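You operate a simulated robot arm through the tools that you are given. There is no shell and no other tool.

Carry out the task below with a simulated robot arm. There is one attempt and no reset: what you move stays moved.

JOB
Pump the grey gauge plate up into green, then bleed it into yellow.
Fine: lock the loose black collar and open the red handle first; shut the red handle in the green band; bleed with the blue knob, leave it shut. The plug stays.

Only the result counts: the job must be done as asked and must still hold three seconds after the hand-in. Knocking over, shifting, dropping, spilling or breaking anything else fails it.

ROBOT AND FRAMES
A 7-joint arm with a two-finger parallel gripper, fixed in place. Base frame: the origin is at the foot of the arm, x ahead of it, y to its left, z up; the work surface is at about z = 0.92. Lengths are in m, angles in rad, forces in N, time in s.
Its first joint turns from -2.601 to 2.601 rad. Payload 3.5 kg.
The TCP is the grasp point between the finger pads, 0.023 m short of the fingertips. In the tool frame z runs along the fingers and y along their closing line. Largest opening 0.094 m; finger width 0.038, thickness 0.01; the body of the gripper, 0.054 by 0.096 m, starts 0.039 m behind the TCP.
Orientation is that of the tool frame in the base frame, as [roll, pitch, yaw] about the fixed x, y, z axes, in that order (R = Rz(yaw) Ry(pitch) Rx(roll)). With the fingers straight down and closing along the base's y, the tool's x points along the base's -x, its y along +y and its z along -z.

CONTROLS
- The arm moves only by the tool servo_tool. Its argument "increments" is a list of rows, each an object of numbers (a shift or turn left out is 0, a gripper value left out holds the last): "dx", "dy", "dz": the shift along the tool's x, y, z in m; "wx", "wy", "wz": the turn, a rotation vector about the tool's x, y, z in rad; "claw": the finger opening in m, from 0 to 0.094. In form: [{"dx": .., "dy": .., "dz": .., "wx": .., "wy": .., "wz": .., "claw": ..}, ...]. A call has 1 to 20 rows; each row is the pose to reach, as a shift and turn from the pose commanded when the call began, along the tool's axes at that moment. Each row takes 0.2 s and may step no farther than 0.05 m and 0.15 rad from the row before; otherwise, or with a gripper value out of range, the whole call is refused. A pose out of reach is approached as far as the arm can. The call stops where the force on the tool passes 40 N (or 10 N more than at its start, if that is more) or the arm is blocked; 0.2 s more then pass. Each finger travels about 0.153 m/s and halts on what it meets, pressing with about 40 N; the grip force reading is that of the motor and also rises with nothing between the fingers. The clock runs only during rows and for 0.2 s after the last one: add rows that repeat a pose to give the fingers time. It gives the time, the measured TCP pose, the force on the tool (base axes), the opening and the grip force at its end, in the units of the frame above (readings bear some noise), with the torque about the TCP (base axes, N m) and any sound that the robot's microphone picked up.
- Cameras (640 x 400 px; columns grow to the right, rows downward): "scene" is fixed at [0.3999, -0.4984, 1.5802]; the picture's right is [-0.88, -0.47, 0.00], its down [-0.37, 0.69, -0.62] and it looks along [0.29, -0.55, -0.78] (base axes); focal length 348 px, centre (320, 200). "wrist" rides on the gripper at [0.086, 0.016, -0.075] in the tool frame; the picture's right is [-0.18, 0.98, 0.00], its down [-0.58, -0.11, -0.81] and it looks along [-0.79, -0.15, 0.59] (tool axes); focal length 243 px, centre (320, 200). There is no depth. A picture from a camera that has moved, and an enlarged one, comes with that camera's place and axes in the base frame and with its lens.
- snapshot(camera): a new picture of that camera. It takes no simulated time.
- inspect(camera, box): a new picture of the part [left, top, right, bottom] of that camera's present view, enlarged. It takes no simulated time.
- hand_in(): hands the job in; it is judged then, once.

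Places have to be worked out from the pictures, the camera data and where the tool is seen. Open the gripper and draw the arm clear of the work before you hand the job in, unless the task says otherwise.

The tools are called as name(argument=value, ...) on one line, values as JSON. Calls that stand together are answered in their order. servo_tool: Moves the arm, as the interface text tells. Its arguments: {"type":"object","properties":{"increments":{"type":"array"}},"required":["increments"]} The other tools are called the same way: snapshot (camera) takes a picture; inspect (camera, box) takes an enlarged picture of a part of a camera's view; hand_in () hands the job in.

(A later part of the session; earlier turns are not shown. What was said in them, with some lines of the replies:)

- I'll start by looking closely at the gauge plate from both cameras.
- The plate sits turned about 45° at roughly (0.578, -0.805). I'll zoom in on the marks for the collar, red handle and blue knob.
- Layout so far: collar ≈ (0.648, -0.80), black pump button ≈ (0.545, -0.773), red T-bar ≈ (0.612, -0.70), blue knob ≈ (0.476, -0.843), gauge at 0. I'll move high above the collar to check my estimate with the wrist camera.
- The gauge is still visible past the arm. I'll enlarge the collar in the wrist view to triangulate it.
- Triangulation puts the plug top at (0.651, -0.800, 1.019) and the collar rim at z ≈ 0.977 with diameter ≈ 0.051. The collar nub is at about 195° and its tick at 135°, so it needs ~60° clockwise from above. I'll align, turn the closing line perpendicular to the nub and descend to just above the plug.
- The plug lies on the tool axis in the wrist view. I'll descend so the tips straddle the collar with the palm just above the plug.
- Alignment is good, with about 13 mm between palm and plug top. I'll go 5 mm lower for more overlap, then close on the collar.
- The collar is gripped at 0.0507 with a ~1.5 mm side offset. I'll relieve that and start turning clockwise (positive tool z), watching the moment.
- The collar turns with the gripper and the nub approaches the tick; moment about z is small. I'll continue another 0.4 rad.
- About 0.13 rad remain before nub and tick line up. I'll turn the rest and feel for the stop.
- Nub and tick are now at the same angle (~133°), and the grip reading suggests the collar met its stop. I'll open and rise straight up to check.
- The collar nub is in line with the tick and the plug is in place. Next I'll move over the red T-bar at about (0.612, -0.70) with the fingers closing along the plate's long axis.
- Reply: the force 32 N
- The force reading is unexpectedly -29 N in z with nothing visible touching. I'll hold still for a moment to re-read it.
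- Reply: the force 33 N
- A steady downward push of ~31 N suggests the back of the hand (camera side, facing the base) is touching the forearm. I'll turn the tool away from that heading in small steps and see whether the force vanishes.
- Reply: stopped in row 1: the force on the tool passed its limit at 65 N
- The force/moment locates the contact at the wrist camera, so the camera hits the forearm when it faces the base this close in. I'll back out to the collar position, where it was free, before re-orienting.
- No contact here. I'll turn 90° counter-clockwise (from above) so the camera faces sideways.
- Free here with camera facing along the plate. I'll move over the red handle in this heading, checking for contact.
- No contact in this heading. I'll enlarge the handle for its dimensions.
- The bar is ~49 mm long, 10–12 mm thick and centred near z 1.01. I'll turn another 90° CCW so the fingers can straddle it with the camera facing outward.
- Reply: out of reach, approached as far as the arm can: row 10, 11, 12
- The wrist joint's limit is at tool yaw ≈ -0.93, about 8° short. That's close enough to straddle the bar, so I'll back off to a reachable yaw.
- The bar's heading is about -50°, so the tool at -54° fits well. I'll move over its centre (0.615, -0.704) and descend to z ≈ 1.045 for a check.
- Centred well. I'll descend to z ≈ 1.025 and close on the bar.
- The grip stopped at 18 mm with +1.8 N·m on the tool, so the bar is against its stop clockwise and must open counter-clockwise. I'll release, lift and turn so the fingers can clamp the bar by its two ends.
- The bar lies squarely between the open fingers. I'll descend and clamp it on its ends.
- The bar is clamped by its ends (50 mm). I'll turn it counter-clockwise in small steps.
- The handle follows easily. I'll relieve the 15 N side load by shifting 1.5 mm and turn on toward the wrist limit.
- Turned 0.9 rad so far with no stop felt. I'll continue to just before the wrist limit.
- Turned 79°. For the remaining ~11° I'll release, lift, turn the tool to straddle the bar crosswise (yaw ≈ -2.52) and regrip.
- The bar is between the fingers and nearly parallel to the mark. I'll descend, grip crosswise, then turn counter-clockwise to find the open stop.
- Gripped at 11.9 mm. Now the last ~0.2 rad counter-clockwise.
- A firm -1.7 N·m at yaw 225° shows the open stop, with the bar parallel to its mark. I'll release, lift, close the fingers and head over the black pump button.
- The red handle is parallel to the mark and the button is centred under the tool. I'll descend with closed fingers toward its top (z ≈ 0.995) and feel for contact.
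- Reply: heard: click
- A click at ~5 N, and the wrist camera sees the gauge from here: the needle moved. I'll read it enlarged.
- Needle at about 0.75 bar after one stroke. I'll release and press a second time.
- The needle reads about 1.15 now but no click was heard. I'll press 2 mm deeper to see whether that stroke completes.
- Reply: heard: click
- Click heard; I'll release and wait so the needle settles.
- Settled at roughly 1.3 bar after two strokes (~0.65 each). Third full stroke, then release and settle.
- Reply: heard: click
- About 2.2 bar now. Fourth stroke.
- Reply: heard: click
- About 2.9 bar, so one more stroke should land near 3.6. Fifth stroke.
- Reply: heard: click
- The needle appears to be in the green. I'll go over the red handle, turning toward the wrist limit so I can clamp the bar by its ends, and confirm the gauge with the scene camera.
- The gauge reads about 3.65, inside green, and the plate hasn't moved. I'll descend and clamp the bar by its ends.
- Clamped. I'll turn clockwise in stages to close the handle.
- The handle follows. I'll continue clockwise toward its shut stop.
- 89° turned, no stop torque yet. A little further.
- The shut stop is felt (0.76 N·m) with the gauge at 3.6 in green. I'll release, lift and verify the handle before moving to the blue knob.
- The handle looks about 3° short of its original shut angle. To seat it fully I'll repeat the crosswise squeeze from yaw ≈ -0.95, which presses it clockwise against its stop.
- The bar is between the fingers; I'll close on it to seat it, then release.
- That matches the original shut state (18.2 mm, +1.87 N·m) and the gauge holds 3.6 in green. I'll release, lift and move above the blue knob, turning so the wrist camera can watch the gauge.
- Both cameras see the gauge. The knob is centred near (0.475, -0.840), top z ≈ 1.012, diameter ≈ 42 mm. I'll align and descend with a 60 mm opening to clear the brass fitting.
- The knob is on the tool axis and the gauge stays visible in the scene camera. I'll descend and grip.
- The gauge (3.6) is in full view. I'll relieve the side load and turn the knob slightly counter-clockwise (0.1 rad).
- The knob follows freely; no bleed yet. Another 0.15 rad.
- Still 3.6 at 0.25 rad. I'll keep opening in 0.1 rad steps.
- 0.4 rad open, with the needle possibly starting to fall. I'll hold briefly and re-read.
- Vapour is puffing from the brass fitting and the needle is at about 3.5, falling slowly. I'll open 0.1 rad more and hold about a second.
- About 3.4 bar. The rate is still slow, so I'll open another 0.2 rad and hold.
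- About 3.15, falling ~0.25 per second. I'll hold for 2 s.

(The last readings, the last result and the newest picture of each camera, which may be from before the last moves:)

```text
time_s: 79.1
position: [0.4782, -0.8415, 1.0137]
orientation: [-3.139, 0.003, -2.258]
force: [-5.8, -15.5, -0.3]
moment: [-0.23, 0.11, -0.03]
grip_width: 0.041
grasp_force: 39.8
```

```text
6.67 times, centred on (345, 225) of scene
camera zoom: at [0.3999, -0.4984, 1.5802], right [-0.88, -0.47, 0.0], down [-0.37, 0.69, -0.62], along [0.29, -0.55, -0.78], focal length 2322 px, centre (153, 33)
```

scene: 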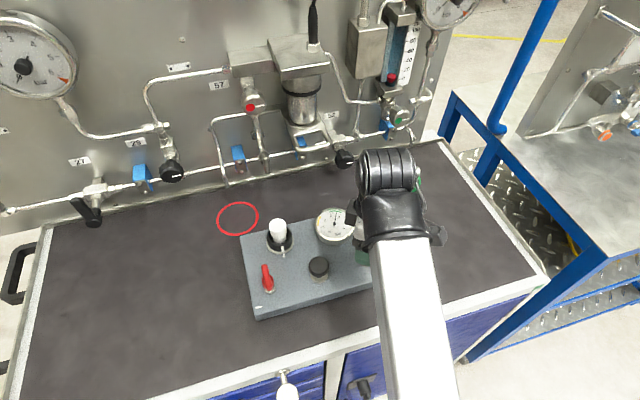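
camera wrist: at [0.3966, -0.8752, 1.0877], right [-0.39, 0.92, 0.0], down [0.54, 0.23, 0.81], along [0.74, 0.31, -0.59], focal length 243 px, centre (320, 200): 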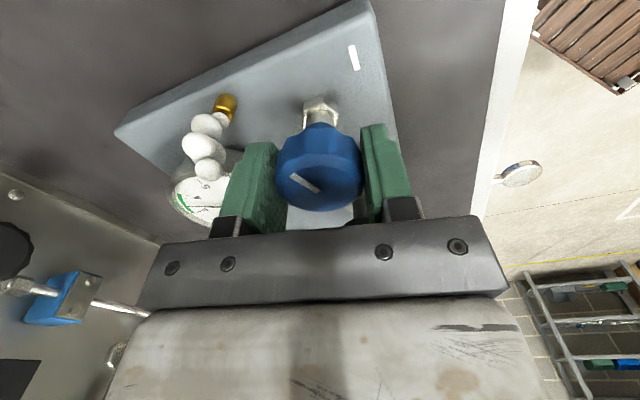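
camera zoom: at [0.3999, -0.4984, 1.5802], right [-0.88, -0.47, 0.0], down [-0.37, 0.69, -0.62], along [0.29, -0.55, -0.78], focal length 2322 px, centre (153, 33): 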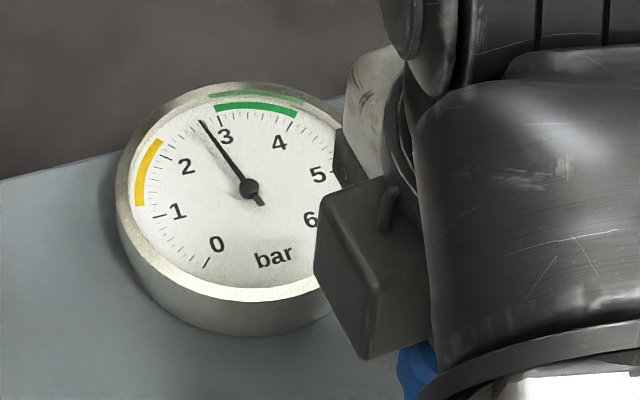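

About 2.7. I'll relieve the side load slightly and hold another ~3 s.

servo_tool(increments=[{"dx": 0.0008, "dy": -0.0006}, {"dx": 0.0008, "dy": -0.0006}, {"dx": 0.0008, "dy": -0.0006}, {"dx": 0.0008, "dy": -0.0006}, {"dx": 0.0008, "dy": -0.0006}, {"dx": 0.0008, "dy": -0.0006}, {"dx": 0.0008, "dy": -0.0006}, {"dx": 0.0008, "dy": -0.0006}, {"dx": 0.0008, "dy": -0.0006}, {"dx": 0.0008, "dy": -0.0006}, {"dx": 0.0008, "dy": -0.0006}, {"dx": 0.0008, "dy": -0.0006}, {"dx": 0.0008, "dy": -0.0006}])

inspect(camera="scene", box=[300, 195, 390, 255])

```text
time_s: 81.9
position: [0.4781, -0.8412, 1.0144]
orientation: [-3.138, 0.004, -2.258]
force: [4.1, -2.4, 1.8]
moment: [0.01, -0.15, -0.03]
grip_width: 0.0414
grasp_force: 39.9
```

```text
6.67 times, centred on (345, 225) of scene
camera zoom: at [0.3999, -0.4984, 1.5802], right [-0.88, -0.47, 0.0], down [-0.37, 0.69, -0.62], along [0.29, -0.55, -0.78], focal length 2322 px, centre (153, 33)
```

zoom: 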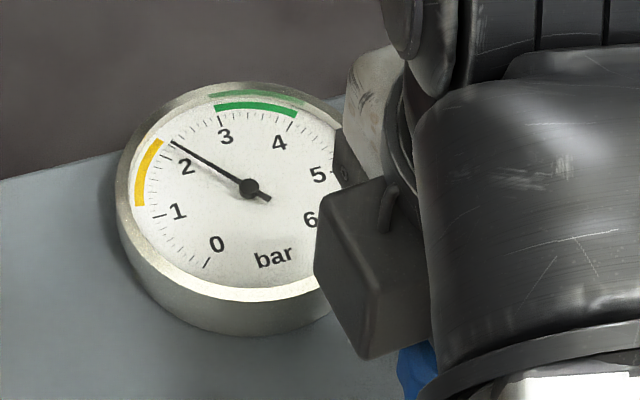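

About 2.2, near the top of yellow. I'll hold ~1.6 s more, then start closing.

servo_tool(increments=[{"wz": 0.0}, {"wz": 0.0}, {"wz": 0.0}, {"wz": 0.0}, {"wz": 0.0}, {"wz": 0.0}, {"wz": 0.0}])

inspect(camera="scene", box=[300, 195, 390, 255])

```text
time_s: 83.5
position: [0.4778, -0.8422, 1.0147]
orientation: [-3.141, 0.002, -2.259]
force: [8.0, -1.5, 2.9]
moment: [-0.01, -0.15, 0.04]
grip_width: 0.0415
grasp_force: 40.1
```

```text
6.67 times, centred on (345, 225) of scene
camera zoom: at [0.3999, -0.4984, 1.5802], right [-0.88, -0.47, 0.0], down [-0.37, 0.69, -0.62], along [0.29, -0.55, -0.78], focal length 2322 px, centre (153, 33)
```

zoom: 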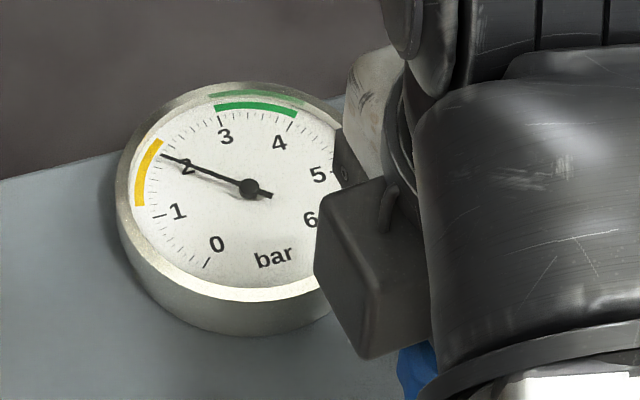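

About 1.97, inside yellow. I'll now close clockwise the full 0.7 rad back to the starting angle.

servo_tool(increments=[{"wz": 0.0}, {"wz": 0.1}, {"wz": 0.2}, {"wz": 0.32}, {"wz": 0.44}, {"wz": 0.56}, {"wz": 0.66}, {"wz": 0.7}, {"wz": 0.7}])

inspect(camera="scene", box=[300, 195, 390, 255])

snapshot(camera="wrist")

```text
time_s: 85.5
position: [0.4765, -0.8419, 1.0137]
orientation: [3.14, 0.003, -2.961]
force: [7.2, -1.7, 0.7]
moment: [0.09, -0.19, 0.47]
grip_width: 0.0412
grasp_force: 40.3
```

```text
6.67 times, centred on (345, 225) of scene
camera zoom: at [0.3999, -0.4984, 1.5802], right [-0.88, -0.47, 0.0], down [-0.37, 0.69, -0.62], along [0.29, -0.55, -0.78], focal length 2322 px, centre (153, 33)
```

zoom: 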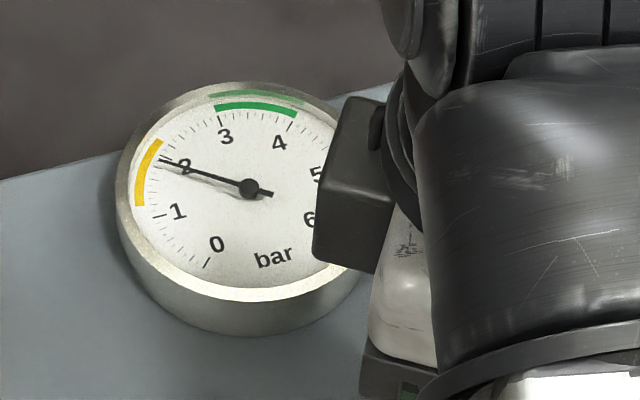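

```text
taken
camera wrist: at [0.3896, -0.8408, 1.0881], right [0.0, 1.0, 0.0], down [0.59, 0.0, 0.81], along [0.81, 0.0, -0.59], focal length 243 px, centre (320, 200)
```

wrist: 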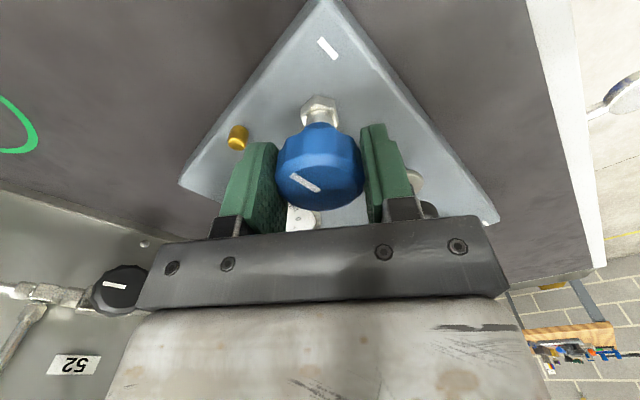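

The knob met its stop (+0.47 N·m) at the original angle. I'll wait a second and read the gauge at higher zoom.

servo_tool(increments=[{"wz": 0.02}, {"wz": 0.03}, {"wz": 0.03}, {"wz": 0.0}, {"wz": 0.0}])

inspect(camera="scene", box=[315, 205, 355, 235])

```text
time_s: 86.7
position: [0.4765, -0.8406, 1.0156]
orientation: [3.139, 0.003, -2.96]
force: [2.8, -7.1, 9.3]
moment: [-0.15, 0.37, -0.07]
grip_width: 0.0412
grasp_force: 40.3
```

```text
13.33 times, centred on (335, 220) of scene
camera zoom: at [0.3999, -0.4984, 1.5802], right [-0.88, -0.47, 0.0], down [-0.37, 0.69, -0.62], along [0.29, -0.55, -0.78], focal length 4643 px, centre (120, -67)
```

zoom: 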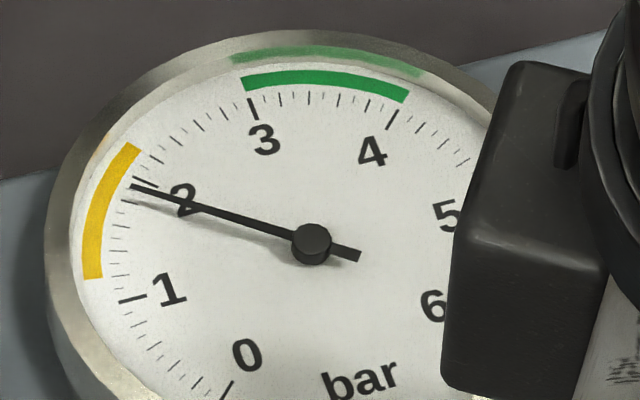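

The needle is steady at about 1.95, well inside yellow (1.2–2.2). I'll release the knob and rise clear.

servo_tool(increments=[{"claw": 0.055}, {"claw": 0.062}, {"claw": 0.062}, {"dz": -0.04}, {"dz": -0.08}, {"dz": -0.12}, {"dz": -0.15}, {"dz": -0.15}])

snapshot(camera="wrist")

inspect(camera="scene", box=[300, 195, 390, 255])

```text
time_s: 88.5
position: [0.4769, -0.838, 1.164]
orientation: [3.141, 0.003, -2.958]
force: [0.4, 0.3, 0.2]
moment: [-0.02, -0.03, 0.0]
grip_width: 0.062
grasp_force: 0.1
```

```text
taken
camera wrist: at [0.389, -0.8374, 1.2383], right [0.0, 1.0, 0.0], down [0.59, 0.0, 0.81], along [0.81, 0.0, -0.59], focal length 243 px, centre (320, 200)
```

wrist: 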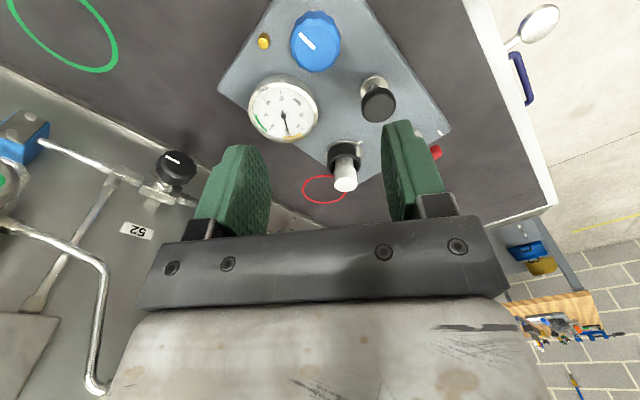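

```text
6.67 times, centred on (345, 225) of scene
camera zoom: at [0.3999, -0.4984, 1.5802], right [-0.88, -0.47, 0.0], down [-0.37, 0.69, -0.62], along [0.29, -0.55, -0.78], focal length 2322 px, centre (153, 33)
```

zoom: 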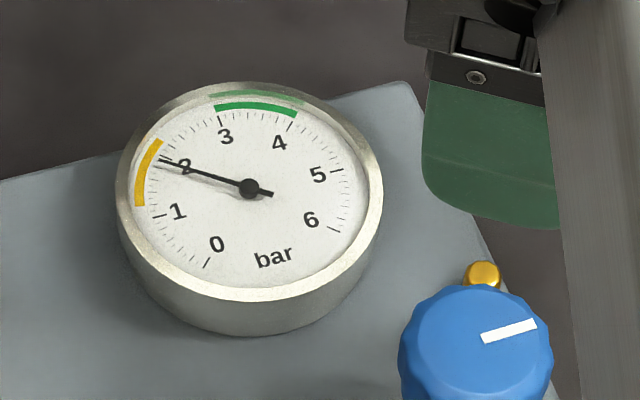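

The gauge stays at ~1.95 in yellow and the blue pointer is back at its start. I'll raise and retreat to the starting pose, then check everything.

servo_tool(increments=[{"dz": -0.04}, {"dz": -0.077}, {"dx": 0.01, "dy": -0.04, "dz": -0.077}, {"dx": 0.02, "dy": -0.08, "dz": -0.077, "wz": 0.1}, {"dx": 0.03, "dy": -0.12, "dz": -0.077, "wz": 0.18}, {"dx": 0.041, "dy": -0.15, "dz": -0.077, "wz": 0.18, "claw": 0.09}, {"dx": 0.041, "dy": -0.15, "dz": -0.077, "wz": 0.18}, {"dx": 0.041, "dy": -0.15, "dz": -0.077, "wz": 0.18}, {"dx": 0.041, "dy": -0.15, "dz": -0.077, "wz": 0.18}])

snapshot(camera="scene")

inspect(camera="scene", box=[220, 190, 400, 320])

inspect(camera="scene", box=[315, 205, 355, 235])

```text
time_s: 90.5
position: [0.464, -0.9972, 1.2391]
orientation: [3.14, 0.003, -3.139]
force: [-0.3, 0.4, 0.2]
moment: [0.02, -0.01, 0.0]
grip_width: 0.0901
grasp_force: 0.0
out of reach, approached as far as the arm can: row 2
```

```text
taken
```

scene: 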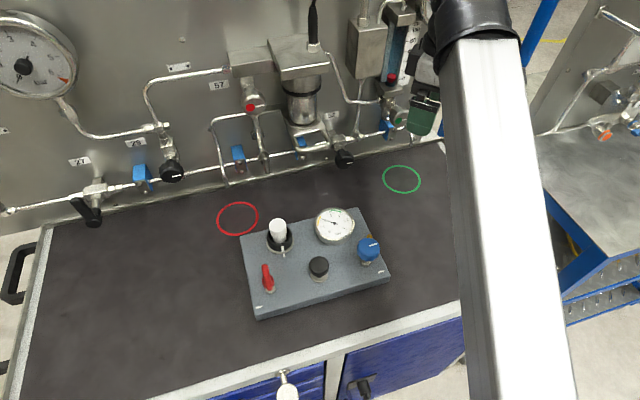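

```text
3.08 times, centred on (310, 255) of scene
camera zoom: at [0.3999, -0.4984, 1.5802], right [-0.88, -0.47, 0.0], down [-0.37, 0.69, -0.62], along [0.29, -0.55, -0.78], focal length 1072 px, centre (351, 31)
```

zoom: 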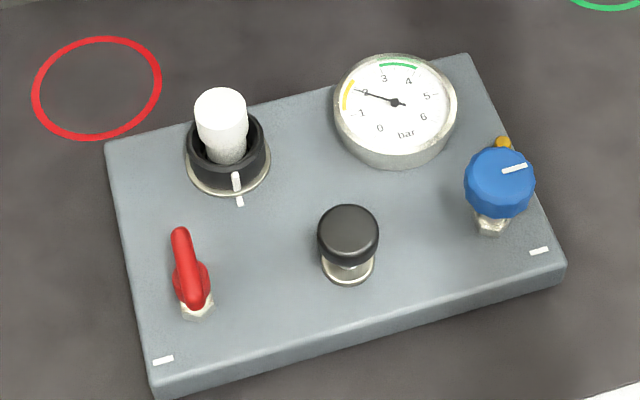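

```text
13.33 times, centred on (335, 220) of scene
camera zoom: at [0.3999, -0.4984, 1.5802], right [-0.88, -0.47, 0.0], down [-0.37, 0.69, -0.62], along [0.29, -0.55, -0.78], focal length 4643 px, centre (120, -67)
```

zoom: 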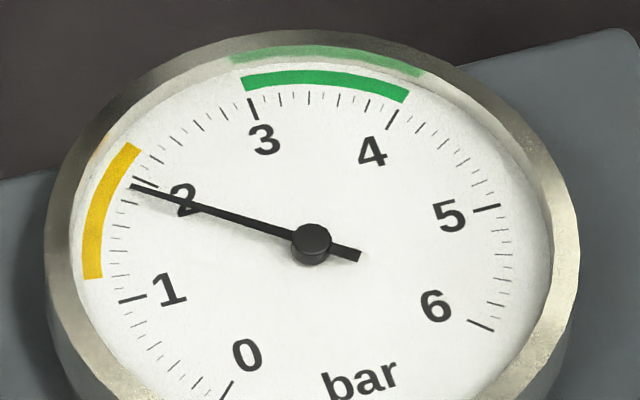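

Final state:
- **Collar:** locked on its tick, with the plug in place.
- **Red handle:** shut.
- **Blue knob:** shut at its original mark.
- **Gauge:** steady at about 1.95, in yellow.
- **Arm:** clear of the work with the gripper open.

I'm handing in now.

hand_in()

```text
The job is handed in.
```

I pumped the gauge plate into the green, then bled it into the yellow, and handed the job in. No verdict came back with the hand-in. The needle was steady at about 1.95 bar, inside the yellow band (roughly 1.2–2.2), for the last few seconds before that.

- **Collar and plug:** I turned the black collar about 60° clockwise until its mark lined up with the tick on the plate. The plug stayed in place throughout.
- **Red handle:** I opened it to its stop before pumping. I shut it again at about 3.6 bar, in the green, and pressed it firmly against its shut stop.
- **Pumping:** five strokes of the black button brought the gauge up to the green.
- **Blue knob:** I opened it to bleed down, then turned it back to its stop, so it is shut with its mark where it started.

**Contacts and movement:**
- Early on, the gripper's camera pressed against the robot's own forearm. The force peaked at 65 N, and I backed off and changed the approach. Nothing on the bench was touched.
- The plate may have shifted by about half a millimetre during the work; nothing else moved.
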